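You operate a simulated robot arm through the tools that you are given. There is no shell and no other tool. Be economical: measure what you need, move in short steps, check, and stop when the job is done.

Carry out the task below with a simulated robot arm. There is one attempt and no reset: what you move stays moved.

Task
Jog each wire reel till its mark is up, then brake it again.
Fine: the red and the blue lever to FREE to jog, back to BRAKE after; each orange mark about on top, the reels at rest. Where these are worked on the way, their far stop is far enough and under half their travel is too little: blue lever.

The check looks at the end state, three seconds after you hand in, the way a careful person would. Anything else that was tipped, shoved, dropped, spilled or broken makes it a failure.

Robot
A 7-joint arm with a two-finger parallel gripper on a trunk, on a base that drives. Base frame: it is fixed to the floor where the robot stands at the start and does not move with it; the origin is under the middle of the robot, x ahead of it, y to its left, z up. Lengths are in cm, angles in rad, forces in N, time in s.
With the tool pointing down near the work surface it reaches from about 30 to 72 cm from the robot's upright axis, wherever it stands. Its first joint turns from -2.897 to 2.897 rad. Places, roughly: blue lever [120, 10, 100]; red lever [50, -30, 100]. Payload 3.43 kg.
The tool frame sits at the grasp point between the pads (the TCP): z along the fingers, y along the line on which they close. The tips reach 3.4 cm beyond it. The gripper opens to 12.8 cm. The fingers are 2.4 cm wide and 1.2 cm thick; the gripper's body (4.8 by 13 cm) begins 9.6 cm behind the TCP.
Orientation is told as [roll, pitch, yaw] about the base's x, y, z axes, in that order, counted from this pose: with the fingers straight down and closing along the base's y, the tool's x points along the base's -x, its y along +y and its z along -z.

Tools
- The arm moves only by the tool drive_tool. Its arguments are lists of equal length, an entry for each row: "offset": the shift along the tool's x, y, z in cm, a list of three; "dr": the turn, a rotation vector about the tool's x, y, z in rad, a list of three; "hand": the opening in per cent of the stroke, from 0 (shut) to 100 (fully open). In form: {"offset": [[dx, dy, dz], ...], "dr": [[rx, ry, rz], ...], "hand": [hand, ...]}. A call has 1 to 20 rows; each row is the pose to reach, as a shift and turn from the pose commanded when the call began, along the tool's axes at that moment. A row lasts 0.2 s, in which the tool goes at most 5 cm and 0.15 rad; a call with a longer step from one row to the next is refused whole, and so is a gripper value outside its range. A pose out of reach is approached as far as the arm can. The call stops where the force on the tool passes 40 N (or 10 N more than at its start, if that is more) or the arm is blocked; 0.2 s more then pass. The fingers move at their own pace (about 10.8 cm/s each) and stop on an object; they squeeze with about 21 N. The grip force told is the motor's: it shows also when the fingers shut on nothing. Time passes only in rows, and 0.2 s behind the last, so rows that repeat a pose let the fingers close. It gives the time, the measured TCP pose, the force on the tool (base axes), the opening and the grip force at its end, in the units of the frame above (readings bear some noise), with the torque about the TCP (base axes, N m) and any sound that the robot's microphone picked up.
- Cameras (640 x 400 px; columns grow to the right, rows downward): "scene" is now at [-1.97, 10.47, 156.89]; the picture's right is [-0.42, -0.91, 0.00], its down [-0.58, 0.27, -0.77] and it looks along [0.70, -0.32, -0.64] (base axes); focal length 273 px, centre (320, 200). "wrist" rides on the gripper at [7.6, -1.1, -16] in the tool frame; the picture's right is [0.15, 0.99, 0.00], its down [-0.88, 0.13, -0.46] and it looks along [-0.45, 0.07, 0.89] (tool axes); focal length 234 px, centre (320, 200). There is no depth. A picture from a camera that has moved, and an enlarged one, comes with that camera's place and axes in the base frame and with its lens. The place of the scene camera against the robot may be out by one fixed shift of up to 1.2 cm in any direction.
- get_image(camera): a new picture of that camera. The clock stands still meanwhile.
- raise_lower(by): slides the trunk up (or, below 0, down) by that many cm; the arm and the scene camera ride with it, the base frame stays. It gives what a move gives, with no picture.
- drive_base(legs): drives the robot by 1 to 6 legs, each [ahead, left, turn to the left] in cm, cm and rad, along the robot's own axes; the way and the turn of a leg run together, so that a leg with both is an arc; at most 150 cm and 3.142 rad a leg. The arm and the cameras ride along, it lands a little off, and it stops where it bumps. It gives what a move gives.
- aim_head(pan, tilt): turns the head with the scene camera to pan (to the left, within 1.501 rad either way) and tilt (down, from -0.506 to 1.204), counted from straight ahead of the robot. It gives what a move gives.
- inspect(camera, box): a new picture of the part [left, top, right, bottom] of that camera's present view, enlarged. The clock stands still meanwhile.
- finish_job(): hands the job in; it is judged then, once.

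Work in short steps. Places have to be worked out from the pictures, the camera data and where the tool is seen: move nearer, look again, correct. Check each grasp and each placing, and mend what went wrong. You have 120 turns and 78 pictures in all, those below and enlarged ones among them. Open the gripper and draw the arm clear of the work before you hand the job in, unless the task says otherwise; then end with one line.

The tools are called after ">>>" by a JSON object that holds its "name" and its "arguments". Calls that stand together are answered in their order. drive_tool: Moves the arm, as the interface text tells. Its arguments: {"type":"object","properties":{"offset":{"type":"array","items":{"type":"array","items":{"type":"number"}}},"dr":{"type":"array","items":{"type":"array","items":{"type":"number"}}},"hand":{"type":"array","items":{"type":"number"}}},"required":["offset","dr","hand"]} The other tools are called the same way: raise_lower (by) slides the trunk up or down; drive_base (legs) drives the base; aim_head (pan, tilt) turns the head that bears the scene camera; get_image (camera) takes a picture; inspect (camera, box) takes an enlarged picture of a part of a camera's view; finish_job () hands the job in.

At the start:

```text
t: 0.0
ee_pos: [40.92, -5.0, 115.06]
orientation: [0.0, 0.0, 0.0]
contact_force: [0.2, -0.8, -0.2]
wrist_torque: [-0.01, 0.0, 0.04]
grip_width: 12.79
finger_force: 0.0
trunk travel left (down, up): [-27.5, 4.9]
robot x, y, heading: [0.17, 0.16, -0.006]
head pan, tilt: [-0.431, 0.689]
```

scene: 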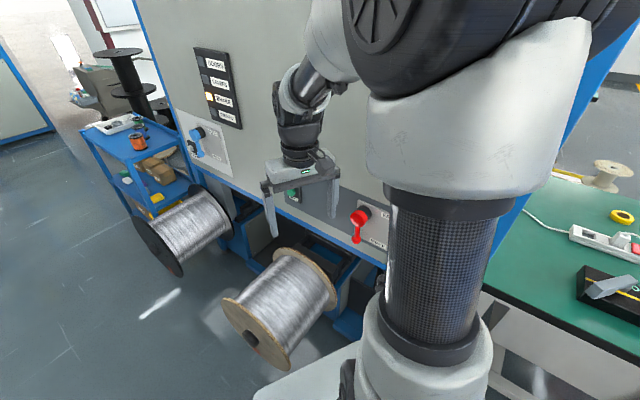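
wrist: 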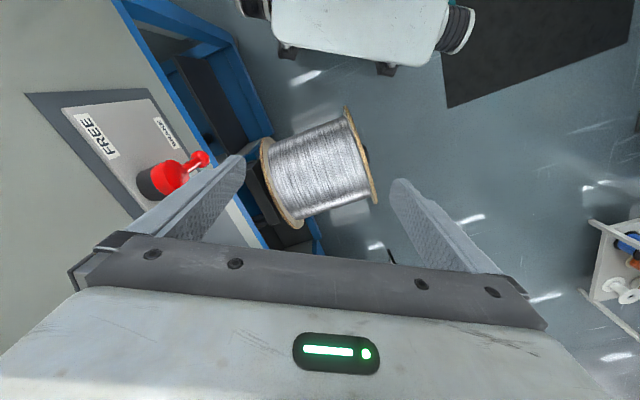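

I start by looking closer at both lever panels and the reels.

>>> {"name": "inspect", "arguments": {"camera": "scene", "box": [120, 40, 280, 280]}}

>>> {"name": "inspect", "arguments": {"camera": "scene", "box": [200, 160, 400, 380]}}

>>> {"name": "inspect", "arguments": {"camera": "wrist", "box": [20, 60, 400, 260]}}

```text
1.67 times, centred on (200, 160) of scene
camera zoom: at [-1.97, 10.47, 156.89], right [-0.42, -0.91, 0.0], down [-0.58, 0.27, -0.77], along [0.7, -0.32, -0.64], focal length 455 px, centre (520, 267)
```

zoom: 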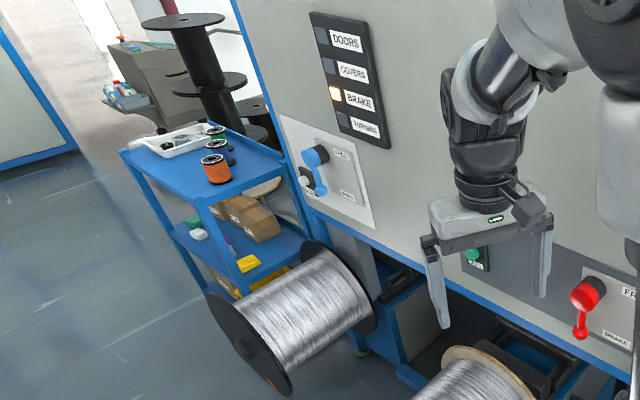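

```text
1.82 times, centred on (300, 270) of scene
camera zoom: at [-1.97, 10.47, 156.89], right [-0.42, -0.91, 0.0], down [-0.58, 0.27, -0.77], along [0.7, -0.32, -0.64], focal length 496 px, centre (356, 73)
```

zoom: 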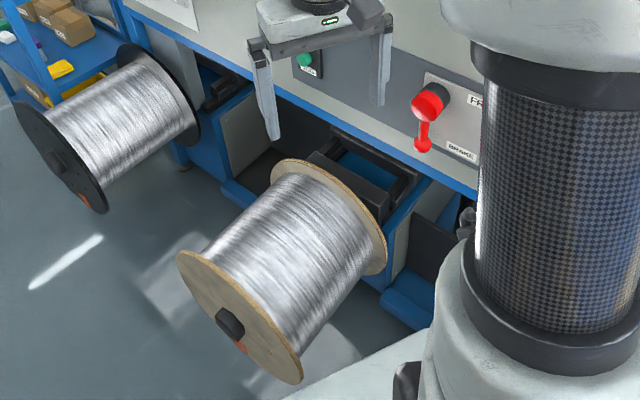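

```text
1.68 times, centred on (210, 160) of wrist
camera zoom: at [33.31, -6.16, 131.13], right [-0.15, 0.99, 0.0], down [0.88, 0.13, 0.46], along [0.45, 0.07, -0.89], focal length 394 px, centre (505, 267)
```

zoom: 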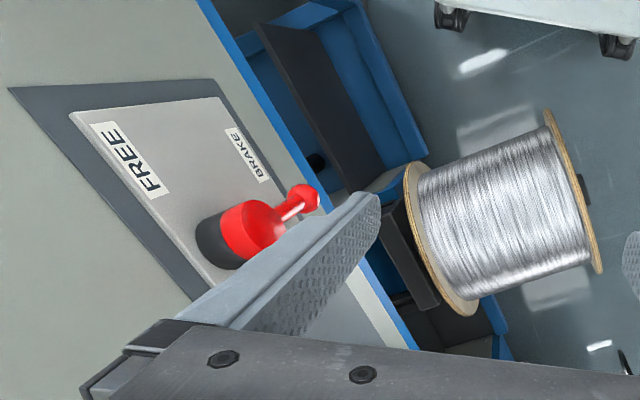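

Orange marks show at the flanges, low down. I look closer at the green button, the indicator panel and the lever panels.

>>> {"name": "inspect", "arguments": {"camera": "scene", "box": [270, 170, 400, 260]}}

>>> {"name": "inspect", "arguments": {"camera": "scene", "box": [170, 40, 250, 170]}}

>>> {"name": "inspect", "arguments": {"camera": "scene", "box": [120, 180, 240, 290]}}

```text
4.44 times, centred on (335, 215) of scene
camera zoom: at [-1.97, 10.47, 156.89], right [-0.42, -0.91, 0.0], down [-0.58, 0.27, -0.77], along [0.7, -0.32, -0.64], focal length 1213 px, centre (253, 133)
```

zoom: 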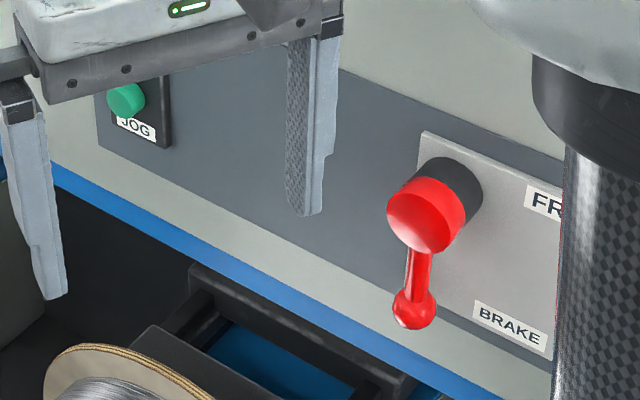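

```text
3.08 times, centred on (210, 105) of scene
camera zoom: at [-1.97, 10.47, 156.89], right [-0.42, -0.91, 0.0], down [-0.58, 0.27, -0.77], along [0.7, -0.32, -0.64], focal length 840 px, centre (658, 492)
```

zoom: 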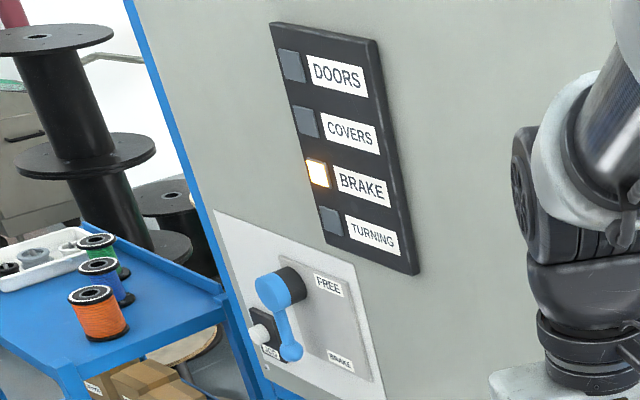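

```text
3.64 times, centred on (180, 235) of scene
camera zoom: at [-1.97, 10.47, 156.89], right [-0.42, -0.91, 0.0], down [-0.58, 0.27, -0.77], along [0.7, -0.32, -0.64], focal length 992 px, centre (829, 73)
```

zoom: 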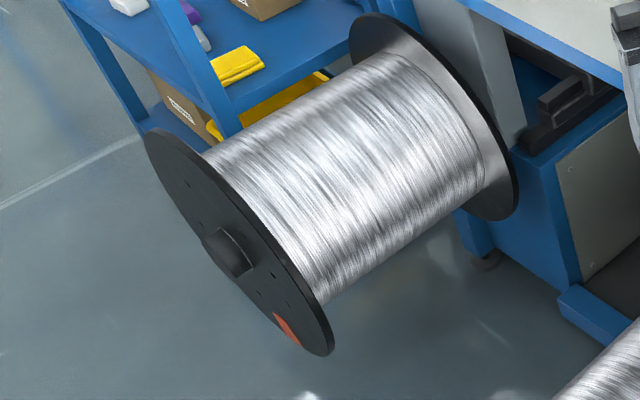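

The levers point down to BRAKE, with a green JOG button by the red one and a cream button by the blue one. The wall seems to run at about 28° to x. I look down at the base clearance and the reels before driving.

>>> {"name": "aim_head", "arguments": {"pan": 0.2, "tilt": 1.15}}

>>> {"name": "get_image", "arguments": {"camera": "scene"}}

```text
t: 1.0
ee_pos: [41.02, -4.88, 115.07]
orientation: [0.001, 0.0, 0.001]
contact_force: [0.9, -0.6, 0.0]
wrist_torque: [-0.02, 0.01, 0.04]
grip_width: 12.8
finger_force: 0.0
trunk travel left (down, up): [-27.5, 4.9]
robot x, y, heading: [0.25, -0.32, 0.001]
head pan, tilt: [0.201, 1.15]
```

```text
69 pictures are left
camera scene: at [-3.88, 15.22, 153.5], right [0.2, -0.98, 0.0], down [-0.89, -0.18, -0.41], along [0.4, 0.08, -0.91], focal length 273 px, centre (320, 200)
```

scene: 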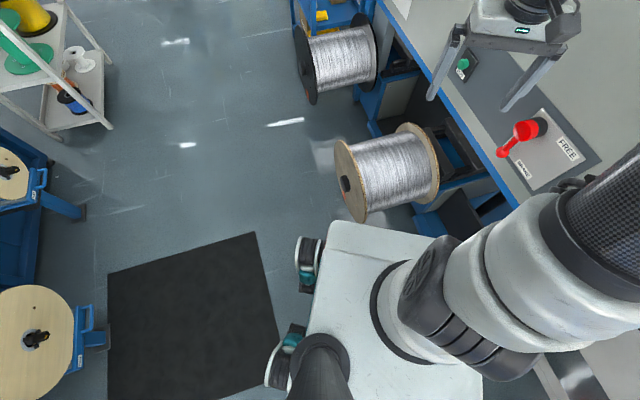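

The base stands close under reel 1, so I work the red lever from here. I shut the hand and yaw it so its closing line runs along the wall.

>>> {"name": "drive_tool", "arguments": {"offset": [[0, 0, 0], [0, 0, 0], [0, 0, 0], [0, 0, 0], [0, 0, 0], [0, 0, 0], [0, 0, 0], [0, 0, 0]], "dr": [[0, 0, 0.134], [0, 0, 0.268], [0, 0, 0.402], [0, 0, 0.536], [0, 0, 0.67], [0, 0, 0.804], [0, 0, 0.938], [0, 0, 1.07]], "hand": [0, 0, 0, 0, 0, 0, 0, 0]}}

>>> {"name": "get_image", "arguments": {"camera": "wrist"}}

```text
t: 2.8
ee_pos: [40.98, -4.85, 115.23]
orientation: [0.001, -0.001, -1.073]
contact_force: [-1.0, 0.3, 0.4]
wrist_torque: [-0.02, -0.03, -0.03]
grip_width: 0.0
finger_force: 21.0
trunk travel left (down, up): [-27.5, 4.9]
robot x, y, heading: [-0.23, 0.18, -0.002]
head pan, tilt: [0.201, 1.15]
```

```text
68 pictures are left
camera wrist: at [36.29, 1.08, 131.13], right [0.8, 0.6, 0.0], down [0.54, -0.71, 0.46], along [0.27, -0.36, -0.89], focal length 234 px, centre (320, 200)
```

wrist: 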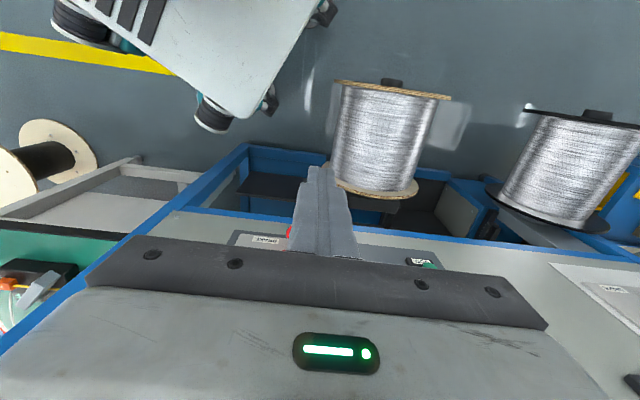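

The wall direction comes out near 29°, matching the tool's yaw. I now pitch the fingers to point into the wall, backing out a few cm.

>>> {"name": "drive_tool", "arguments": {"offset": [[0.5, 0, 0], [1, 0, 0], [1.5, 0, 0], [2, 0, 0], [2.5, 0, 0], [3, 0, 0], [3.5, 0, 0], [4, 0, 0], [4.5, 0, 0], [5, 0, 0], [5, 0, 0]], "dr": [[0, -0.145, 0], [0, -0.29, 0], [0, -0.435, 0], [0, -0.58, 0], [0, -0.725, 0], [0, -0.87, 0], [0, -1.015, 0], [0, -1.16, 0], [0, -1.305, 0], [0, -1.45, 0], [0, -1.571, 0]], "hand": [0, 0, 0, 0, 0, 0, 0, 0, 0, 0, 0]}}

>>> {"name": "get_image", "arguments": {"camera": "wrist"}}

```text
t: 5.2
ee_pos: [38.44, -0.53, 115.15]
orientation: [2.872, -1.568, 2.341]
contact_force: [-1.1, 1.1, -0.5]
wrist_torque: [0.02, -0.03, -0.01]
grip_width: 0.0
finger_force: 21.1
trunk travel left (down, up): [-27.5, 4.9]
robot x, y, heading: [0.11, 0.01, -0.001]
head pan, tilt: [0.201, 1.15]
```

```text
67 pictures are left
camera wrist: at [29.86, 12.81, 107.52], right [0.87, 0.48, -0.15], down [-0.11, 0.46, 0.88], along [0.49, -0.75, 0.45], focal length 234 px, centre (320, 200)
```

wrist: 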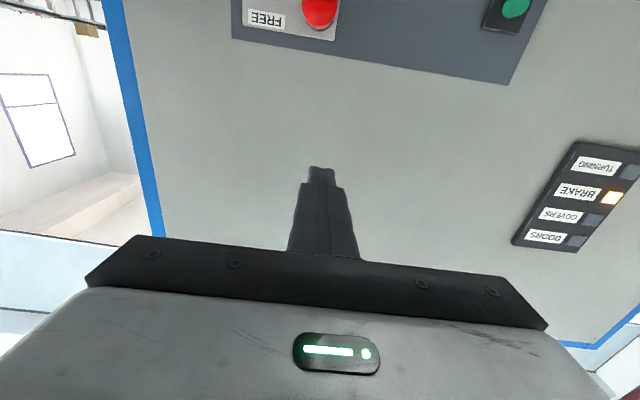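

Triangulated: button near (76.5,-13.4,93), red hub front near (48,-25,99.5). I lower the hand 18 cm to get the lever in view.

>>> {"name": "drive_tool", "arguments": {"offset": [[4, 0, 0], [8, 0, 0], [12, 0, 0], [16, 0, 0], [18, 0, 0]], "dr": [[0, 0, 0], [0, 0, 0], [0, 0, 0], [0, 0, 0], [0, 0, 0]], "hand": [0, 0, 0, 0, 0]}}

>>> {"name": "get_image", "arguments": {"camera": "wrist"}}

>>> {"name": "aim_head", "arguments": {"pan": -0.43, "tilt": 0.75}}

>>> {"name": "get_image", "arguments": {"camera": "scene"}}

```text
t: 6.4
ee_pos: [38.61, -0.68, 96.99]
orientation: [1.151, -1.569, -2.222]
contact_force: [-0.2, -0.2, 1.0]
wrist_torque: [0.03, 0.01, -0.01]
grip_width: 0.0
finger_force: 20.5
trunk travel left (down, up): [-27.5, 4.9]
robot x, y, heading: [-0.14, -0.17, 0.004]
head pan, tilt: [0.201, 1.15]
```

```text
66 pictures are left
camera wrist: at [29.89, 12.74, 89.47], right [0.87, 0.48, -0.15], down [-0.11, 0.46, 0.88], along [0.49, -0.75, 0.45], focal length 234 px, centre (320, 200)
```

wrist: 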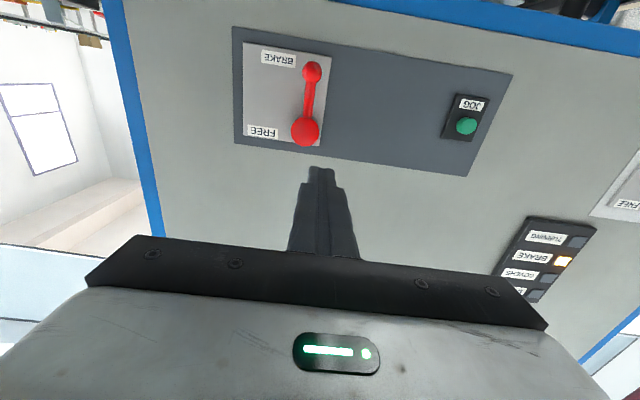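

```text
t: 7.4
ee_pos: [38.56, -0.6, 97.1]
orientation: [2.583, -1.572, 2.631]
contact_force: [-0.1, 0.7, 0.1]
wrist_torque: [0.01, 0.01, 0.0]
grip_width: 0.01
finger_force: 20.5
trunk travel left (down, up): [-27.5, 4.9]
robot x, y, heading: [-0.01, 0.12, -0.002]
head pan, tilt: [-0.429, 0.75]
```

```text
65 pictures are left
camera scene: at [-2.18, 10.6, 156.38], right [-0.42, -0.91, 0.0], down [-0.62, 0.28, -0.73], along [0.66, -0.3, -0.68], focal length 273 px, centre (320, 200)
```

scene: 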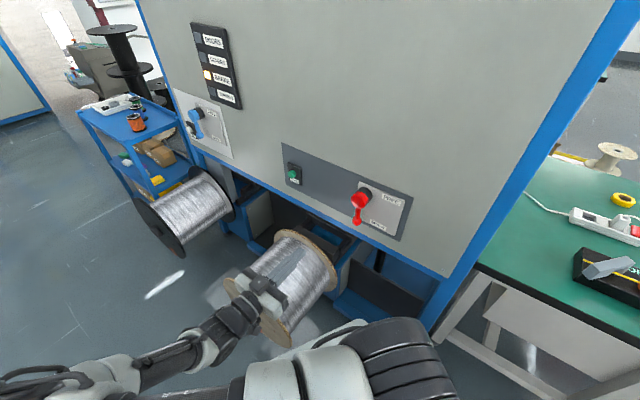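

The view is clear: levers hang at BRAKE, FREE lies at hub height on the -u side (≈90° swing). The knob is near (48.9,-24.4,88.5). I move in part way beside it on the +u side and look again.

>>> {"name": "drive_tool", "arguments": {"offset": [[2, 0.5, 3], [4, 1, 6], [6, 1.6, 9], [7.5, 1.6, 12], [7.5, 1.6, 14]], "dr": [[0, 0, 0], [0, 0, 0], [0, 0, 0], [0, 0, 0], [0, 0, 0]], "hand": [0, 0, 0, 0, 0]}}

>>> {"name": "get_image", "arguments": {"camera": "wrist"}}

>>> {"name": "get_image", "arguments": {"camera": "scene"}}

```text
t: 8.6
ee_pos: [46.63, -12.12, 89.52]
orientation: [0.793, -1.568, -1.86]
contact_force: [-0.1, -0.8, -0.5]
wrist_torque: [0.02, 0.02, -0.02]
grip_width: 0.0
finger_force: 21.2
trunk travel left (down, up): [-27.5, 4.9]
robot x, y, heading: [0.04, 0.02, 0.004]
head pan, tilt: [-0.429, 0.75]
```

```text
64 pictures are left
camera wrist: at [37.98, 1.23, 82.05], right [0.87, 0.48, -0.15], down [-0.1, 0.46, 0.88], along [0.49, -0.75, 0.45], focal length 234 px, centre (320, 200)
```

wrist: 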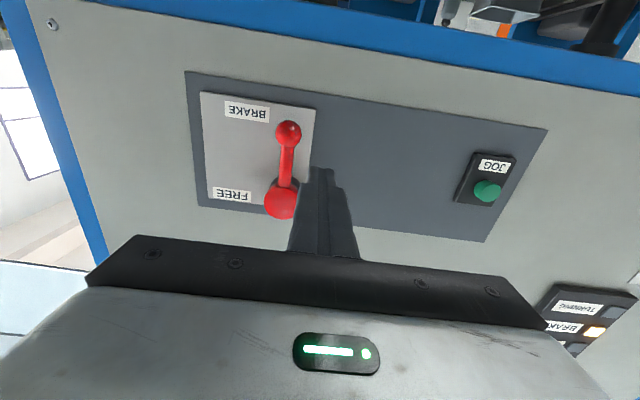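

```text
63 pictures are left
camera scene: at [-2.18, 10.59, 156.38], right [-0.42, -0.91, 0.0], down [-0.62, 0.28, -0.73], along [0.66, -0.3, -0.68], focal length 273 px, centre (320, 200)
```

scene: 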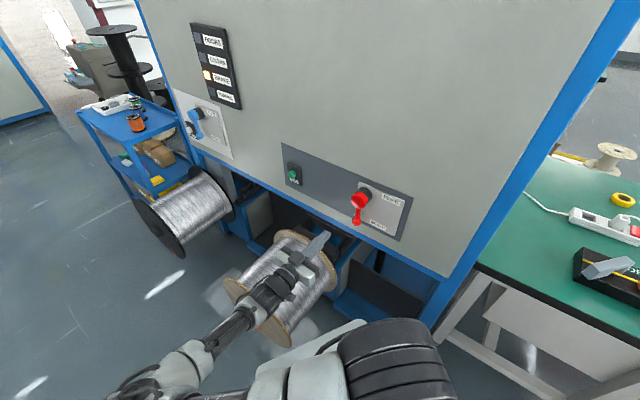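

Refined: knob (49.8,-26.5,88.5), hub (49.1,-25.4,97.8), button (76.7,-13.4,92.7). I push straight in beside the knob.

>>> {"name": "drive_tool", "arguments": {"offset": [[0, 0, 3], [0, 0, 6], [0, 0, 9], [0, 0, 11.5], [0, 0, 11.5]], "dr": [[0, 0, 0], [0, 0, 0], [0, 0, 0], [0, 0, 0], [0, 0, 0]], "hand": [0, 0, 0, 0, 0]}}

>>> {"name": "get_image", "arguments": {"camera": "wrist"}}

>>> {"name": "inspect", "arguments": {"camera": "scene", "box": [270, 140, 430, 260]}}

```text
t: 9.8
ee_pos: [52.29, -22.4, 89.57]
orientation: [-2.361, -1.572, 1.289]
contact_force: [-0.5, -0.3, 0.4]
wrist_torque: [0.02, 0.03, 0.0]
grip_width: 0.0
finger_force: 21.1
trunk travel left (down, up): [-27.5, 4.9]
robot x, y, heading: [-0.16, 0.06, -0.004]
head pan, tilt: [-0.429, 0.75]
```

```text
62 pictures are left
camera wrist: at [43.56, -8.85, 82.07], right [0.87, 0.47, -0.15], down [-0.1, 0.46, 0.88], along [0.49, -0.75, 0.45], focal length 234 px, centre (320, 200)
```

wrist: 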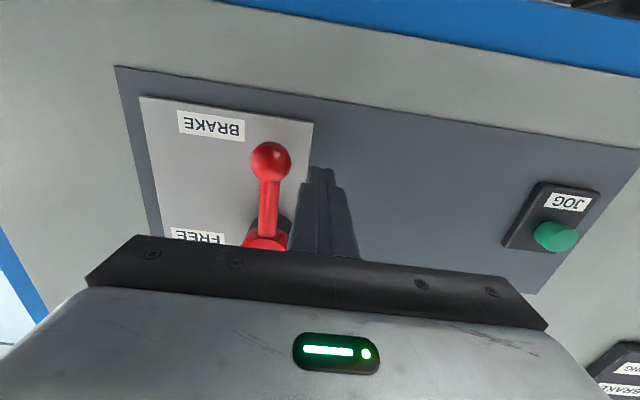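

```text
3.33 times, centred on (350, 200) of scene
camera zoom: at [-2.18, 10.58, 156.38], right [-0.42, -0.91, 0.0], down [-0.62, 0.28, -0.73], along [0.66, -0.3, -0.68], focal length 910 px, centre (220, 200)
```

zoom: 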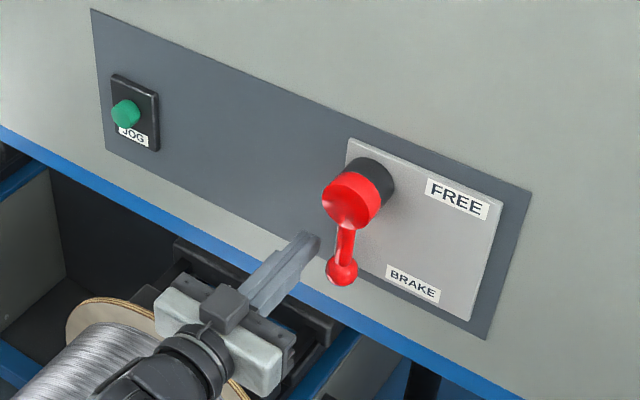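

The tip sits beside the ball at the right depth. I push the knob along the arc towards FREE.

>>> {"name": "drive_tool", "arguments": {"offset": [[0.5, -1.4, 0], [0.82, -2.74, 0], [0.94, -4.13, 0], [0.84, -5.51, 0], [0.54, -6.86, 0], [0.05, -8.15, 0], [-0.64, -9.35, 0]], "dr": [[0, 0, 0], [0, 0, 0], [0, 0, 0], [0, 0, 0], [0, 0, 0], [0, 0, 0], [0, 0, 0]], "hand": [0, 0, 0, 0, 0, 0, 0]}}

>>> {"name": "inspect", "arguments": {"camera": "scene", "box": [270, 140, 430, 260]}}

```text
t: 11.4
ee_pos: [45.9, -22.53, 91.44]
orientation: [0.456, -1.559, -1.56]
contact_force: [0.4, 0.4, -0.3]
wrist_torque: [0.01, -0.01, 0.01]
grip_width: 0.0
finger_force: 21.1
out of reach, approached as far as the arm can: row 2, 3, 4, 5, 6, 7
trunk travel left (down, up): [-27.5, 4.9]
robot x, y, heading: [-0.47, 0.09, -0.0]
head pan, tilt: [-0.429, 0.75]
```

```text
3.33 times, centred on (350, 200) of scene
camera zoom: at [-2.18, 10.58, 156.38], right [-0.42, -0.91, 0.0], down [-0.62, 0.28, -0.73], along [0.66, -0.3, -0.68], focal length 910 px, centre (220, 200)
```

zoom: 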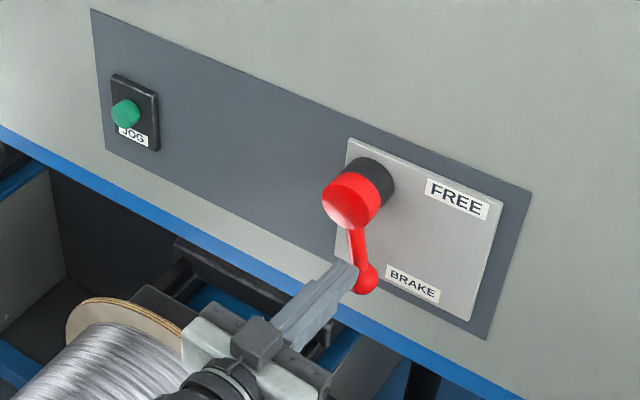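

The wrist got too close to the body ("out of reach"); the lever moved only about 30°. I back the base straight out from the wall, drawing the finger off the lever along its own axis.

>>> {"name": "drive_base", "arguments": {"legs": [[-8.2, 14.9, 0]]}}

>>> {"name": "drive_tool", "arguments": {"offset": [[-4, 0, 0], [-8, 0, 0], [-10, 0, 0]], "dr": [[0, 0, 0], [0, 0, 0], [0, 0, 0]], "hand": [0, 0, 0]}}

>>> {"name": "get_image", "arguments": {"camera": "scene"}}

```text
t: 13.5
ee_pos: [37.68, -7.5, 91.41]
orientation: [0.359, -1.556, -1.459]
contact_force: [0.6, -0.7, -0.1]
wrist_torque: [-0.02, -0.03, 0.03]
grip_width: 0.0
finger_force: 21.2
trunk travel left (down, up): [-27.5, 4.9]
robot x, y, heading: [-8.61, 14.74, 0.005]
head pan, tilt: [-0.429, 0.75]
```

```text
t: 14.3
ee_pos: [37.69, -7.6, 101.4]
orientation: [0.313, -1.556, -1.41]
contact_force: [0.0, -0.8, -0.1]
wrist_torque: [-0.01, 0.01, -0.01]
grip_width: 0.0
finger_force: 21.2
trunk travel left (down, up): [-27.5, 4.9]
robot x, y, heading: [-8.36, 14.61, 0.001]
head pan, tilt: [-0.429, 0.75]
```

```text
59 pictures are left
camera scene: at [-10.53, 25.35, 156.38], right [-0.42, -0.91, 0.0], down [-0.62, 0.28, -0.73], along [0.67, -0.3, -0.68], focal length 273 px, centre (320, 200)
```

scene: 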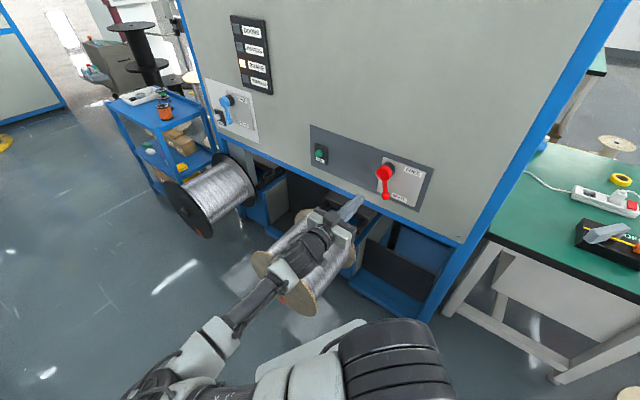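

The hand is clear. I turn the robot parallel to the wall, then will look before moving along it.

>>> {"name": "drive_base", "arguments": {"legs": [[0, 0, 0.507], [0, 3, 0]]}}

>>> {"name": "aim_head", "arguments": {"pan": -0.5, "tilt": 1.1}}

>>> {"name": "get_image", "arguments": {"camera": "scene"}}

>>> {"name": "get_image", "arguments": {"camera": "wrist"}}

```text
t: 16.8
ee_pos: [41.28, 20.23, 101.42]
orientation: [0.358, -1.556, -0.946]
contact_force: [-0.7, 0.3, -0.3]
wrist_torque: [0.0, -0.02, 0.0]
grip_width: 0.0
finger_force: 21.0
trunk travel left (down, up): [-27.5, 4.9]
robot x, y, heading: [-9.68, 17.2, 0.51]
head pan, tilt: [-0.429, 0.75]
```

```text
t: 17.6
ee_pos: [41.24, 20.25, 101.21]
orientation: [0.356, -1.557, -0.942]
contact_force: [0.6, 0.5, -0.3]
wrist_torque: [0.01, 0.0, -0.01]
grip_width: 0.01
finger_force: 20.9
trunk travel left (down, up): [-27.5, 4.9]
robot x, y, heading: [-9.79, 17.25, 0.513]
head pan, tilt: [-0.499, 1.1]
```

```text
58 pictures are left
camera scene: at [-18.89, 25.27, 153.81], right [0.01, -1.0, 0.0], down [-0.89, -0.01, -0.45], along [0.45, 0.01, -0.89], focal length 273 px, centre (320, 200)
```

scene: 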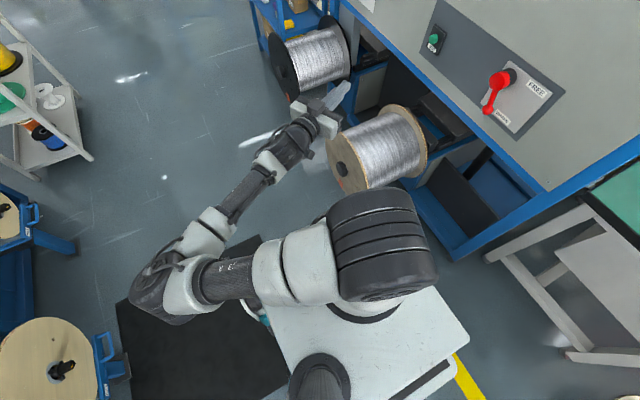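

```text
57 pictures are left
camera wrist: at [27.28, 28.21, 94.01], right [0.55, 0.82, -0.14], down [-0.3, 0.35, 0.89], along [0.78, -0.44, 0.44], focal length 234 px, centre (320, 200)
```

wrist: 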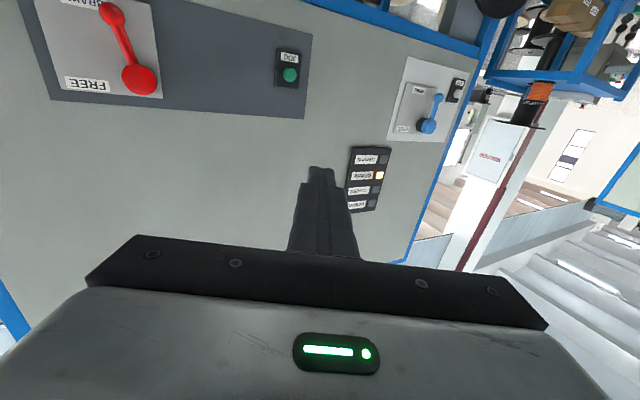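

Lever stays at ~30°. The base's right side might come near reel 1, so I shift 8 cm further out before driving ahead along the wall.

>>> {"name": "drive_base", "arguments": {"legs": [[0, 8, 0], [45, 0, 0]]}}

>>> {"name": "get_image", "arguments": {"camera": "scene"}}

```text
t: 21.4
ee_pos: [76.7, 49.37, 101.32]
orientation: [0.357, -1.558, -0.945]
contact_force: [-0.1, -0.1, 1.0]
wrist_torque: [-0.02, 0.0, -0.02]
grip_width: 0.0
finger_force: 20.9
trunk travel left (down, up): [-27.5, 4.9]
robot x, y, heading: [25.36, 46.62, 0.512]
head pan, tilt: [-0.499, 1.1]
```

```text
56 pictures are left
camera scene: at [16.49, 54.31, 153.81], right [0.01, -1.0, 0.0], down [-0.89, -0.01, -0.45], along [0.45, 0.01, -0.89], focal length 273 px, centre (320, 200)
```

scene: 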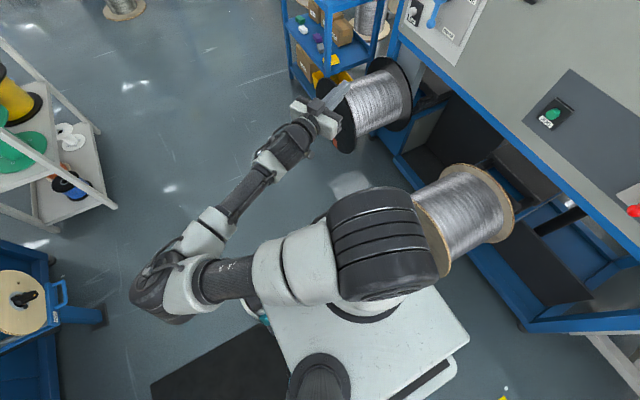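

Robot now stands at u≈45, 28 cm out. I turn the hand back square to the wall and swing it towards the red lever at a safe height.

>>> {"name": "drive_tool", "arguments": {"offset": [[0, 0, 0], [0, 0, 0], [0, 0, 0], [0, 0, 0]], "dr": [[0.13, 0, 0], [0.26, 0, 0], [0.39, 0, 0], [0.513, 0, 0]], "hand": [0, 0, 0, 0]}}

>>> {"name": "drive_tool", "arguments": {"offset": [[0, -4, 2], [0, -8, 4], [0, -12, 6], [0, -16, 8], [0, -20, 10], [0, -24, 12], [0, -28, 14], [0, -32, 16], [0, -36, 18], [0, -40, 19], [0, -44, 20], [0, -48, 20], [0, -52, 20], [0, -55, 20]], "dr": [[0, 0, 0], [0, 0, 0], [0, 0, 0], [0, 0, 0], [0, 0, 0], [0, 0, 0], [0, 0, 0], [0, 0, 0], [0, 0, 0], [0, 0, 0], [0, 0, 0], [0, 0, 0], [0, 0, 0], [0, 0, 0]], "hand": [0, 0, 0, 0, 0, 0, 0, 0, 0, 0, 0, 0, 0, 0]}}

>>> {"name": "aim_head", "arguments": {"pan": -1.4, "tilt": 0.75}}

>>> {"name": "get_image", "arguments": {"camera": "scene"}}

>>> {"name": "get_image", "arguments": {"camera": "wrist"}}

```text
t: 22.4
ee_pos: [76.64, 49.2, 101.32]
orientation: [-0.209, -1.558, -0.895]
contact_force: [0.5, 0.4, -0.2]
wrist_torque: [0.03, 0.0, 0.04]
grip_width: 0.02
finger_force: 21.4
trunk travel left (down, up): [-27.5, 4.9]
robot x, y, heading: [25.58, 46.45, 0.506]
head pan, tilt: [-0.499, 1.1]
```

```text
t: 25.4
ee_pos: [36.41, 6.43, 100.86]
orientation: [-0.265, -1.557, -0.836]
contact_force: [0.6, 0.5, 0.0]
wrist_torque: [-0.01, 0.02, 0.03]
grip_width: 0.0
finger_force: 21.3
out of reach, approached as far as the arm can: row 8, 9, 10, 11, 12, 13
trunk travel left (down, up): [-27.5, 4.9]
robot x, y, heading: [25.51, 46.39, 0.507]
head pan, tilt: [-0.499, 1.1]
```

```text
t: 26.6
ee_pos: [36.41, 6.48, 100.9]
orientation: [-0.17, -1.558, -0.934]
contact_force: [0.1, 0.1, -0.4]
wrist_torque: [0.01, -0.02, 0.01]
grip_width: 0.0
finger_force: 20.6
trunk travel left (down, up): [-27.5, 4.9]
robot x, y, heading: [25.48, 46.43, 0.509]
head pan, tilt: [-1.4, 0.75]
```

```text
55 pictures are left
camera scene: at [15.4, 47.8, 156.38], right [-0.78, -0.63, 0.0], down [-0.43, 0.53, -0.73], along [0.46, -0.57, -0.68], focal length 273 px, centre (320, 200)
```

scene: 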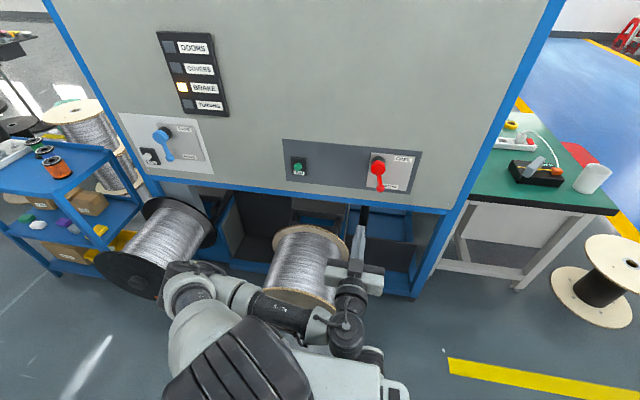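

```text
54 pictures are left
camera wrist: at [28.19, 20.17, 93.56], right [0.88, 0.45, -0.15], down [-0.08, 0.46, 0.89], along [0.47, -0.77, 0.44], focal length 234 px, centre (320, 200)
```

wrist: 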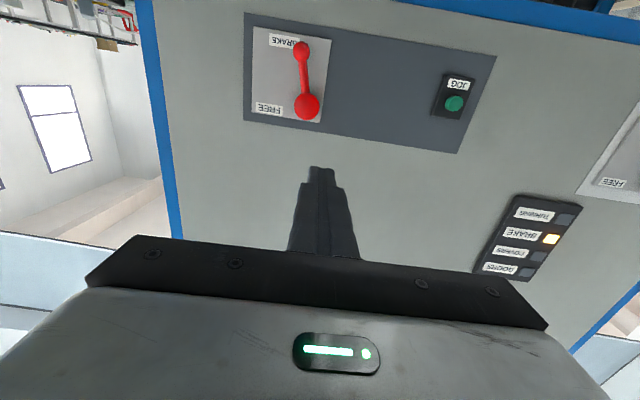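

The lever has swung only ~0.24 rad. I move down and in to the +u side of the knob again.

>>> {"name": "drive_tool", "arguments": {"offset": [[2, 0, 4], [4, 0, 8], [6, 0, 12], [8, 0, 16], [10, 0, 20], [11.4, 0, 24], [11.4, 0, 28], [11.4, 0, 31], [11.4, 0, 33]], "dr": [[0, 0, 0], [0, 0, 0], [0, 0, 0], [0, 0, 0], [0, 0, 0], [0, 0, 0], [0, 0, 0], [0, 0, 0], [0, 0, 0]], "hand": [0, 0, 0, 0, 0, 0, 0, 0, 0]}}

>>> {"name": "get_image", "arguments": {"camera": "wrist"}}

>>> {"name": "get_image", "arguments": {"camera": "scene"}}

```text
t: 28.6
ee_pos: [51.38, -22.74, 89.34]
orientation: [-0.184, -1.556, -0.919]
contact_force: [0.1, -0.6, -0.9]
wrist_torque: [0.01, 0.01, -0.03]
grip_width: 0.0
finger_force: 21.0
trunk travel left (down, up): [-27.5, 4.9]
robot x, y, heading: [25.47, 46.24, 0.51]
head pan, tilt: [-1.4, 0.75]
```

```text
53 pictures are left
camera wrist: at [43.09, -9.05, 82.02], right [0.88, 0.45, -0.15], down [-0.08, 0.46, 0.89], along [0.46, -0.77, 0.44], focal length 234 px, centre (320, 200)
```

wrist: 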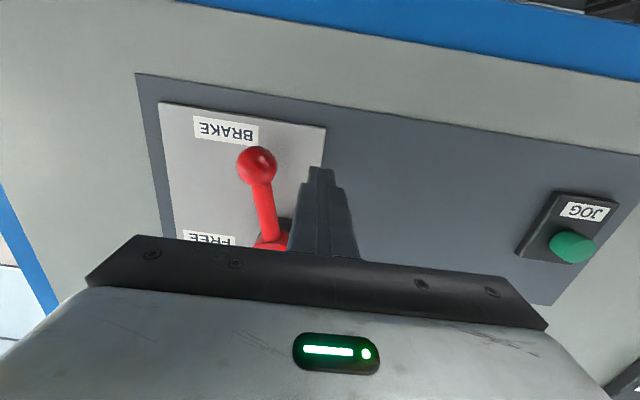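

```text
52 pictures are left
camera scene: at [15.39, 47.8, 156.38], right [-0.78, -0.63, 0.0], down [-0.43, 0.53, -0.73], along [0.46, -0.57, -0.68], focal length 273 px, centre (320, 200)
```

scene: 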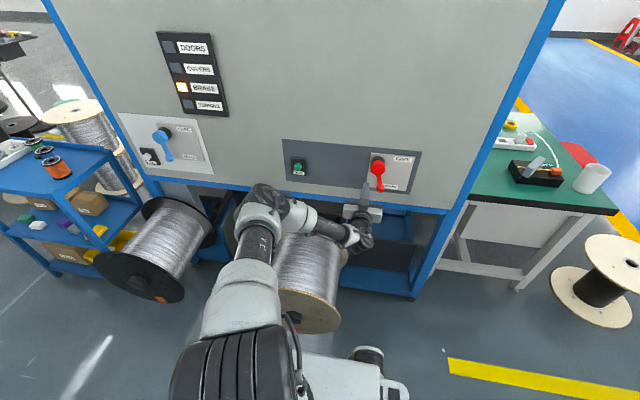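

In place. I push along the arc to the FREE stop.

>>> {"name": "drive_tool", "arguments": {"offset": [[0.6, -1.7, 0], [0.74, -3.1, 0], [0.64, -4.5, 0], [0.34, -5.85, 0], [-0.15, -7.15, 0], [-0.84, -8.35, 0], [-1.7, -9.4, 0], [-2.7, -10.4, 0], [-3.85, -11.2, 0], [-5.1, -11.8, 0], [-6, -12.1, 0]], "dr": [[0, 0, 0], [0, 0, 0], [0, 0, 0], [0, 0, 0], [0, 0, 0], [0, 0, 0], [0, 0, 0], [0, 0, 0], [0, 0, 0], [0, 0, 0], [0, 0, 0]], "hand": [0, 0, 0, 0, 0, 0, 0, 0, 0, 0, 0]}}

>>> {"name": "get_image", "arguments": {"camera": "scene"}}

>>> {"name": "get_image", "arguments": {"camera": "wrist"}}

```text
t: 31.1
ee_pos: [41.02, -27.89, 93.78]
orientation: [0.051, -1.526, -1.148]
contact_force: [3.0, -4.8, -13.9]
wrist_torque: [0.47, 0.11, 0.09]
grip_width: 0.0
finger_force: 20.8
trunk travel left (down, up): [-27.5, 4.9]
robot x, y, heading: [25.76, 46.04, 0.516]
head pan, tilt: [-1.4, 0.75]
stopped in row 11: the force on the tool passed its limit at 42 N (the readings are from after the stop); the commanded pose is now the measured one
```

```text
51 pictures are left
camera scene: at [15.47, 47.56, 156.4], right [-0.78, -0.63, 0.0], down [-0.43, 0.53, -0.73], along [0.46, -0.57, -0.68], focal length 273 px, centre (320, 200)
```

scene: 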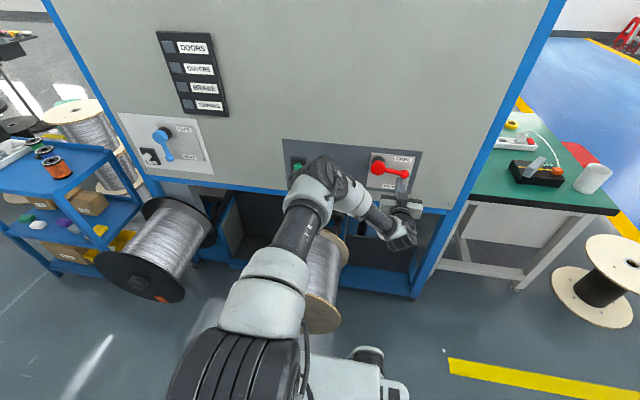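

```text
50 pictures are left
camera wrist: at [32.67, -13.95, 86.95], right [0.88, 0.46, -0.14], down [-0.08, 0.43, 0.9], along [0.47, -0.78, 0.41], focal length 234 px, centre (320, 200)
```

wrist: 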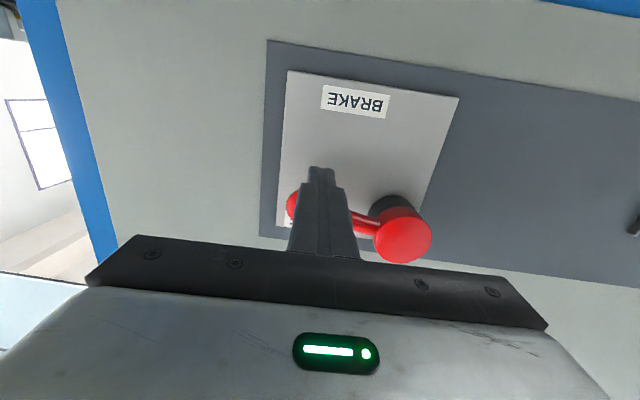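

FREE is reached: the lever is horizontal and the BRAKE lamp is off. I ease down off the knob and draw straight back.

>>> {"name": "drive_tool", "arguments": {"offset": [[1.5, 0, 0], [1.5, 0, -4], [1.5, 0, -8], [1.5, 0, -12], [1.5, 0, -16]], "dr": [[0, 0, 0], [0, 0, 0], [0, 0, 0], [0, 0, 0], [0, 0, 0]], "hand": [0, 0, 0, 0, 0]}}

>>> {"name": "get_image", "arguments": {"camera": "scene"}}

```text
t: 32.2
ee_pos: [33.64, -13.62, 93.29]
orientation: [0.015, -1.538, -1.11]
contact_force: [0.3, -0.3, 0.2]
wrist_torque: [0.03, -0.04, 0.01]
grip_width: 0.0
finger_force: 20.7
trunk travel left (down, up): [-27.5, 4.9]
robot x, y, heading: [25.86, 46.21, 0.509]
head pan, tilt: [-1.4, 0.75]
```

```text
49 pictures are left
camera scene: at [15.41, 47.8, 156.38], right [-0.78, -0.63, 0.0], down [-0.43, 0.53, -0.73], along [0.46, -0.57, -0.68], focal length 273 px, centre (320, 200)
```

scene: 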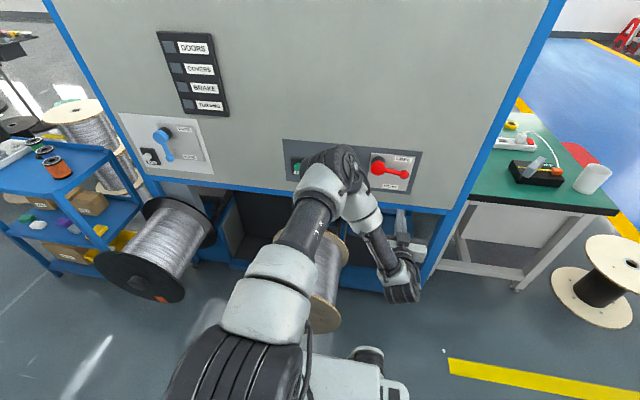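

Lever stays at FREE. I move the hand across to the JOG button, keeping clear of the wall.

>>> {"name": "drive_tool", "arguments": {"offset": [[0, 3, -2], [0, 7, -4], [0, 11, -4], [0, 15, -4], [0, 19, -4], [0, 23, -4], [0, 27, -4], [0, 31, -4], [0, 35, -3], [0.5, 37.6, 0], [0.5, 37.6, 3]], "dr": [[0, 0, 0], [0, 0, 0], [0, 0, 0], [0, 0, 0], [0, 0, 0], [0, 0, 0], [0, 0, 0], [0, 0, 0], [0, 0, 0], [0, 0, 0], [0, 0, 0]], "hand": [0, 0, 0, 0, 0, 0, 0, 0, 0, 0, 0]}}

>>> {"name": "get_image", "arguments": {"camera": "scene"}}

>>> {"name": "get_image", "arguments": {"camera": "wrist"}}

```text
t: 34.6
ee_pos: [68.5, 1.02, 92.67]
orientation: [0.02, -1.536, -1.116]
contact_force: [0.0, -0.2, 0.3]
wrist_torque: [0.01, 0.01, -0.01]
grip_width: 0.01
finger_force: 21.2
trunk travel left (down, up): [-27.5, 4.9]
robot x, y, heading: [25.7, 46.24, 0.515]
head pan, tilt: [-1.4, 0.75]
```

```text
48 pictures are left
camera scene: at [15.42, 47.8, 156.38], right [-0.78, -0.63, 0.0], down [-0.43, 0.53, -0.73], along [0.46, -0.57, -0.68], focal length 273 px, centre (320, 200)
```

scene: 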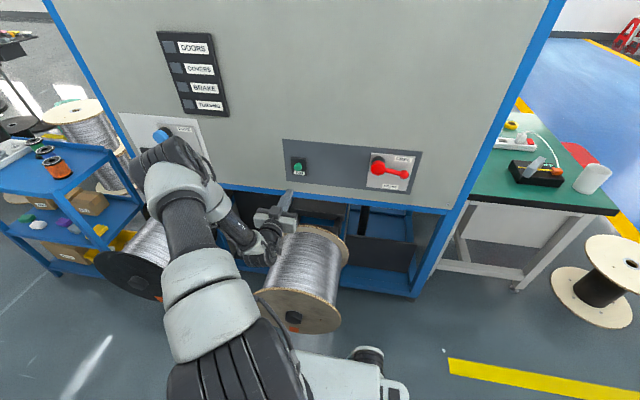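

```text
47 pictures are left
camera wrist: at [60.08, 14.8, 85.72], right [0.88, 0.46, -0.15], down [-0.08, 0.44, 0.9], along [0.47, -0.78, 0.42], focal length 234 px, centre (320, 200)
```

wrist: 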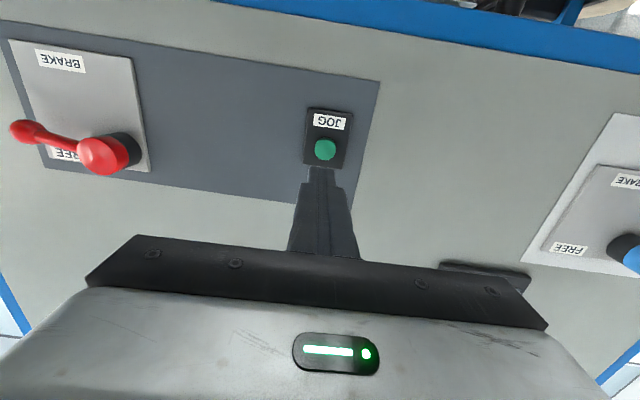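

The button is dead ahead and reel 1's mark is visible at the bottom of its flange. I approach to just short of the button.

>>> {"name": "drive_tool", "arguments": {"offset": [[-0.2, 0.2, 4], [-0.4, 0.3, 8], [-0.6, 0.5, 11], [-0.6, 0.5, 12.2]], "dr": [[0, 0, 0], [0, 0, 0], [0, 0, 0], [0, 0, 0]], "hand": [0, 0, 0, 0]}}

>>> {"name": "get_image", "arguments": {"camera": "scene"}}

>>> {"name": "get_image", "arguments": {"camera": "wrist"}}

```text
t: 35.6
ee_pos: [74.56, -9.62, 92.94]
orientation: [0.03, -1.536, -1.126]
contact_force: [0.3, -0.1, 0.4]
wrist_torque: [0.01, 0.03, 0.03]
grip_width: 0.0
finger_force: 20.7
trunk travel left (down, up): [-27.5, 4.9]
robot x, y, heading: [25.7, 46.0, 0.51]
head pan, tilt: [-1.4, 0.75]
```

```text
46 pictures are left
camera scene: at [15.41, 47.8, 156.38], right [-0.78, -0.63, 0.0], down [-0.43, 0.53, -0.73], along [0.46, -0.57, -0.68], focal length 273 px, centre (320, 200)
```

scene: 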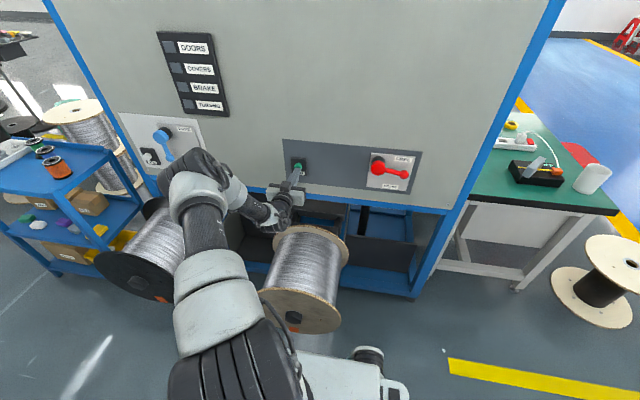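

```text
45 pictures are left
camera wrist: at [66.07, 4.16, 85.99], right [0.88, 0.46, -0.15], down [-0.08, 0.44, 0.9], along [0.47, -0.78, 0.42], focal length 234 px, centre (320, 200)
```

wrist: 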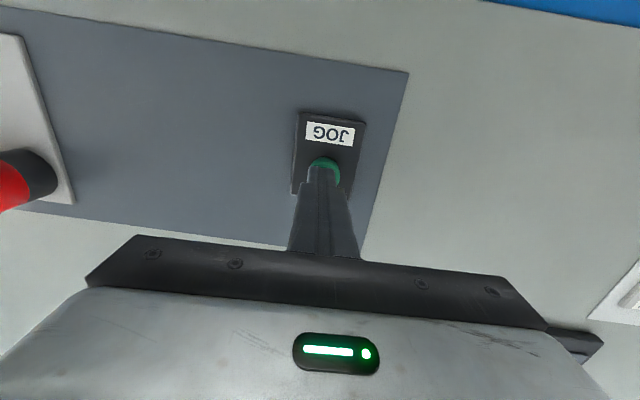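

Aligned with the button. A brief press and release to learn the jog response.

>>> {"name": "drive_tool", "arguments": {"offset": [[0, 0, 1], [0, 0, 1.8], [0, 0, 0]], "dr": [[0, 0, 0], [0, 0, 0], [0, 0, 0]], "hand": [0, 0, 0]}}

>>> {"name": "inspect", "arguments": {"camera": "scene", "box": [140, 20, 400, 360]}}

```text
t: 36.5
ee_pos: [74.58, -9.89, 92.89]
orientation: [0.017, -1.538, -1.115]
contact_force: [-0.3, 1.3, 0.4]
wrist_torque: [0.0, 0.0, -0.03]
grip_width: 0.0
finger_force: 21.3
trunk travel left (down, up): [-27.5, 4.9]
robot x, y, heading: [25.49, 46.51, 0.515]
head pan, tilt: [-1.4, 0.75]
heard: click
```

```text
1.18 times, centred on (270, 190) of scene
camera zoom: at [15.4, 47.8, 156.37], right [-0.78, -0.63, 0.0], down [-0.43, 0.53, -0.73], along [0.46, -0.57, -0.68], focal length 321 px, centre (379, 212)
```

zoom: 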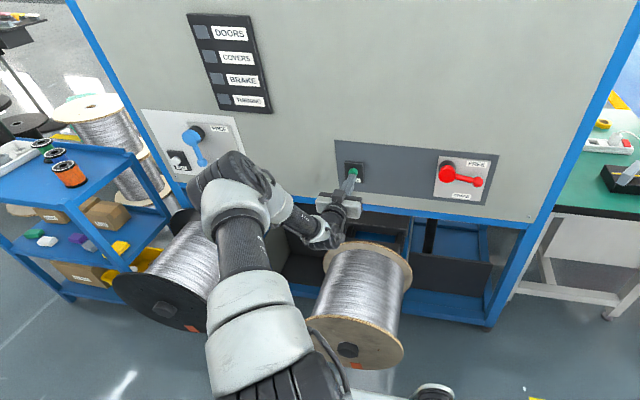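

A click was heard, and the mark seems to have shifted a little. I zoom on the flange to measure.

>>> {"name": "inspect", "arguments": {"camera": "scene", "box": [240, 270, 360, 350]}}

>>> {"name": "drive_tool", "arguments": {"offset": [[0, 0, 0], [0, 0, 0], [0, 0, 0]], "dr": [[0, 0, 0], [0, 0, 0], [0, 0, 0]], "hand": [0, 0, 0]}}

>>> {"name": "inspect", "arguments": {"camera": "scene", "box": [240, 270, 360, 350]}}

```text
5.00 times, centred on (300, 310) of scene
camera zoom: at [15.4, 47.8, 156.37], right [-0.78, -0.63, 0.0], down [-0.43, 0.53, -0.73], along [0.46, -0.57, -0.68], focal length 1364 px, centre (420, -350)
```

zoom: 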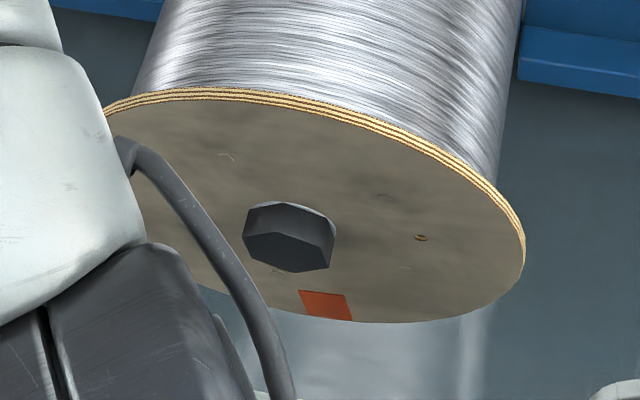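

```text
t: 37.2
ee_pos: [74.54, -9.8, 92.85]
orientation: [0.029, -1.535, -1.127]
contact_force: [-0.9, 0.1, 0.8]
wrist_torque: [0.03, 0.0, 0.03]
grip_width: 0.0
finger_force: 21.1
trunk travel left (down, up): [-27.5, 4.9]
robot x, y, heading: [25.89, 46.67, 0.519]
head pan, tilt: [-1.4, 0.75]
```

```text
5.00 times, centred on (300, 310) of scene
camera zoom: at [15.41, 47.8, 156.38], right [-0.78, -0.63, 0.0], down [-0.43, 0.53, -0.73], along [0.46, -0.57, -0.68], focal length 1364 px, centre (420, -350)
```

zoom: 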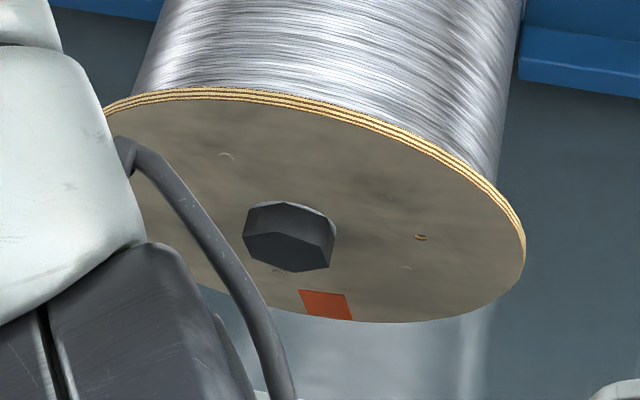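

The reel is at rest. Now a one-second press to see how fast it turns.

>>> {"name": "drive_tool", "arguments": {"offset": [[0, 0, 1], [0, 0, 1.8], [0, 0, 1.8], [0, 0, 1.8], [0, 0, 1.8], [0, 0, 1.8]], "dr": [[0, 0, 0], [0, 0, 0], [0, 0, 0], [0, 0, 0], [0, 0, 0], [0, 0, 0]], "hand": [0, 0, 0, 0, 0, 0]}}

>>> {"name": "get_image", "arguments": {"camera": "scene"}}

```text
t: 38.3
ee_pos: [75.3, -10.81, 92.92]
orientation: [0.021, -1.538, -1.118]
contact_force: [-15.0, 24.5, 9.9]
wrist_torque: [-0.56, -0.32, -0.02]
grip_width: 0.02
finger_force: 20.5
trunk travel left (down, up): [-27.5, 4.9]
robot x, y, heading: [25.45, 46.55, 0.51]
head pan, tilt: [-1.4, 0.75]
heard: click
stopped in row 5: the force on the tool passed its limit at 40 N (the readings are from after the stop); the commanded pose is now the measured one
```

```text
41 pictures are left
camera scene: at [15.15, 48.18, 156.37], right [-0.78, -0.63, 0.0], down [-0.43, 0.53, -0.73], along [0.46, -0.57, -0.68], focal length 273 px, centre (320, 200)
```

scene: 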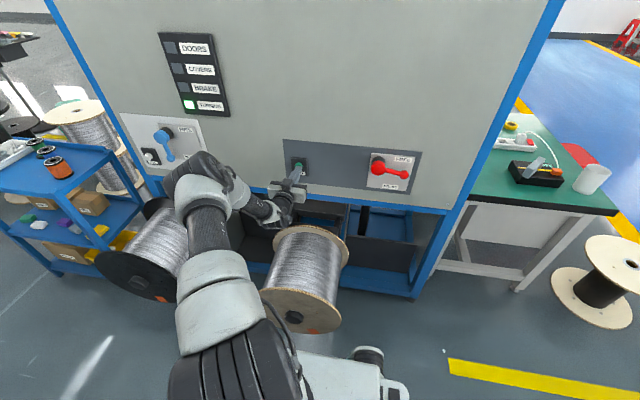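

TURNING lamp is lit, button still held; the mark creeps at roughly 0.4 rad/s. I keep holding.

>>> {"name": "drive_tool", "arguments": {"offset": [[0, 0, 0], [0, 0, 0], [0, 0, 0], [0, 0, 0], [0, 0, 0], [0, 0, 0], [0, 0, 0], [0, 0, 0], [0, 0, 0], [0, 0, 0]], "dr": [[0, 0, 0], [0, 0, 0], [0, 0, 0], [0, 0, 0], [0, 0, 0], [0, 0, 0], [0, 0, 0], [0, 0, 0], [0, 0, 0], [0, 0, 0]], "hand": [0, 0, 0, 0, 0, 0, 0, 0, 0, 0]}}

>>> {"name": "get_image", "arguments": {"camera": "scene"}}

```text
t: 40.5
ee_pos: [75.29, -10.83, 92.92]
orientation: [0.016, -1.536, -1.112]
contact_force: [-18.6, 32.7, 7.4]
wrist_torque: [-0.55, -0.32, 0.05]
grip_width: 0.01
finger_force: 21.1
trunk travel left (down, up): [-27.5, 4.9]
robot x, y, heading: [25.74, 46.5, 0.512]
head pan, tilt: [-1.4, 0.75]
```

```text
40 pictures are left
camera scene: at [15.18, 48.19, 156.36], right [-0.78, -0.63, 0.0], down [-0.43, 0.53, -0.73], along [0.46, -0.57, -0.68], focal length 273 px, centre (320, 200)
```

scene: 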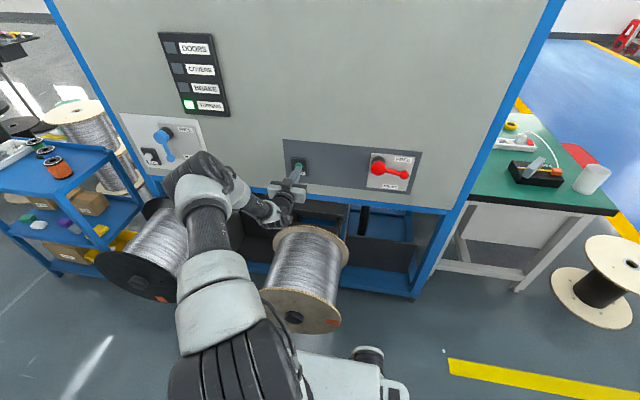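

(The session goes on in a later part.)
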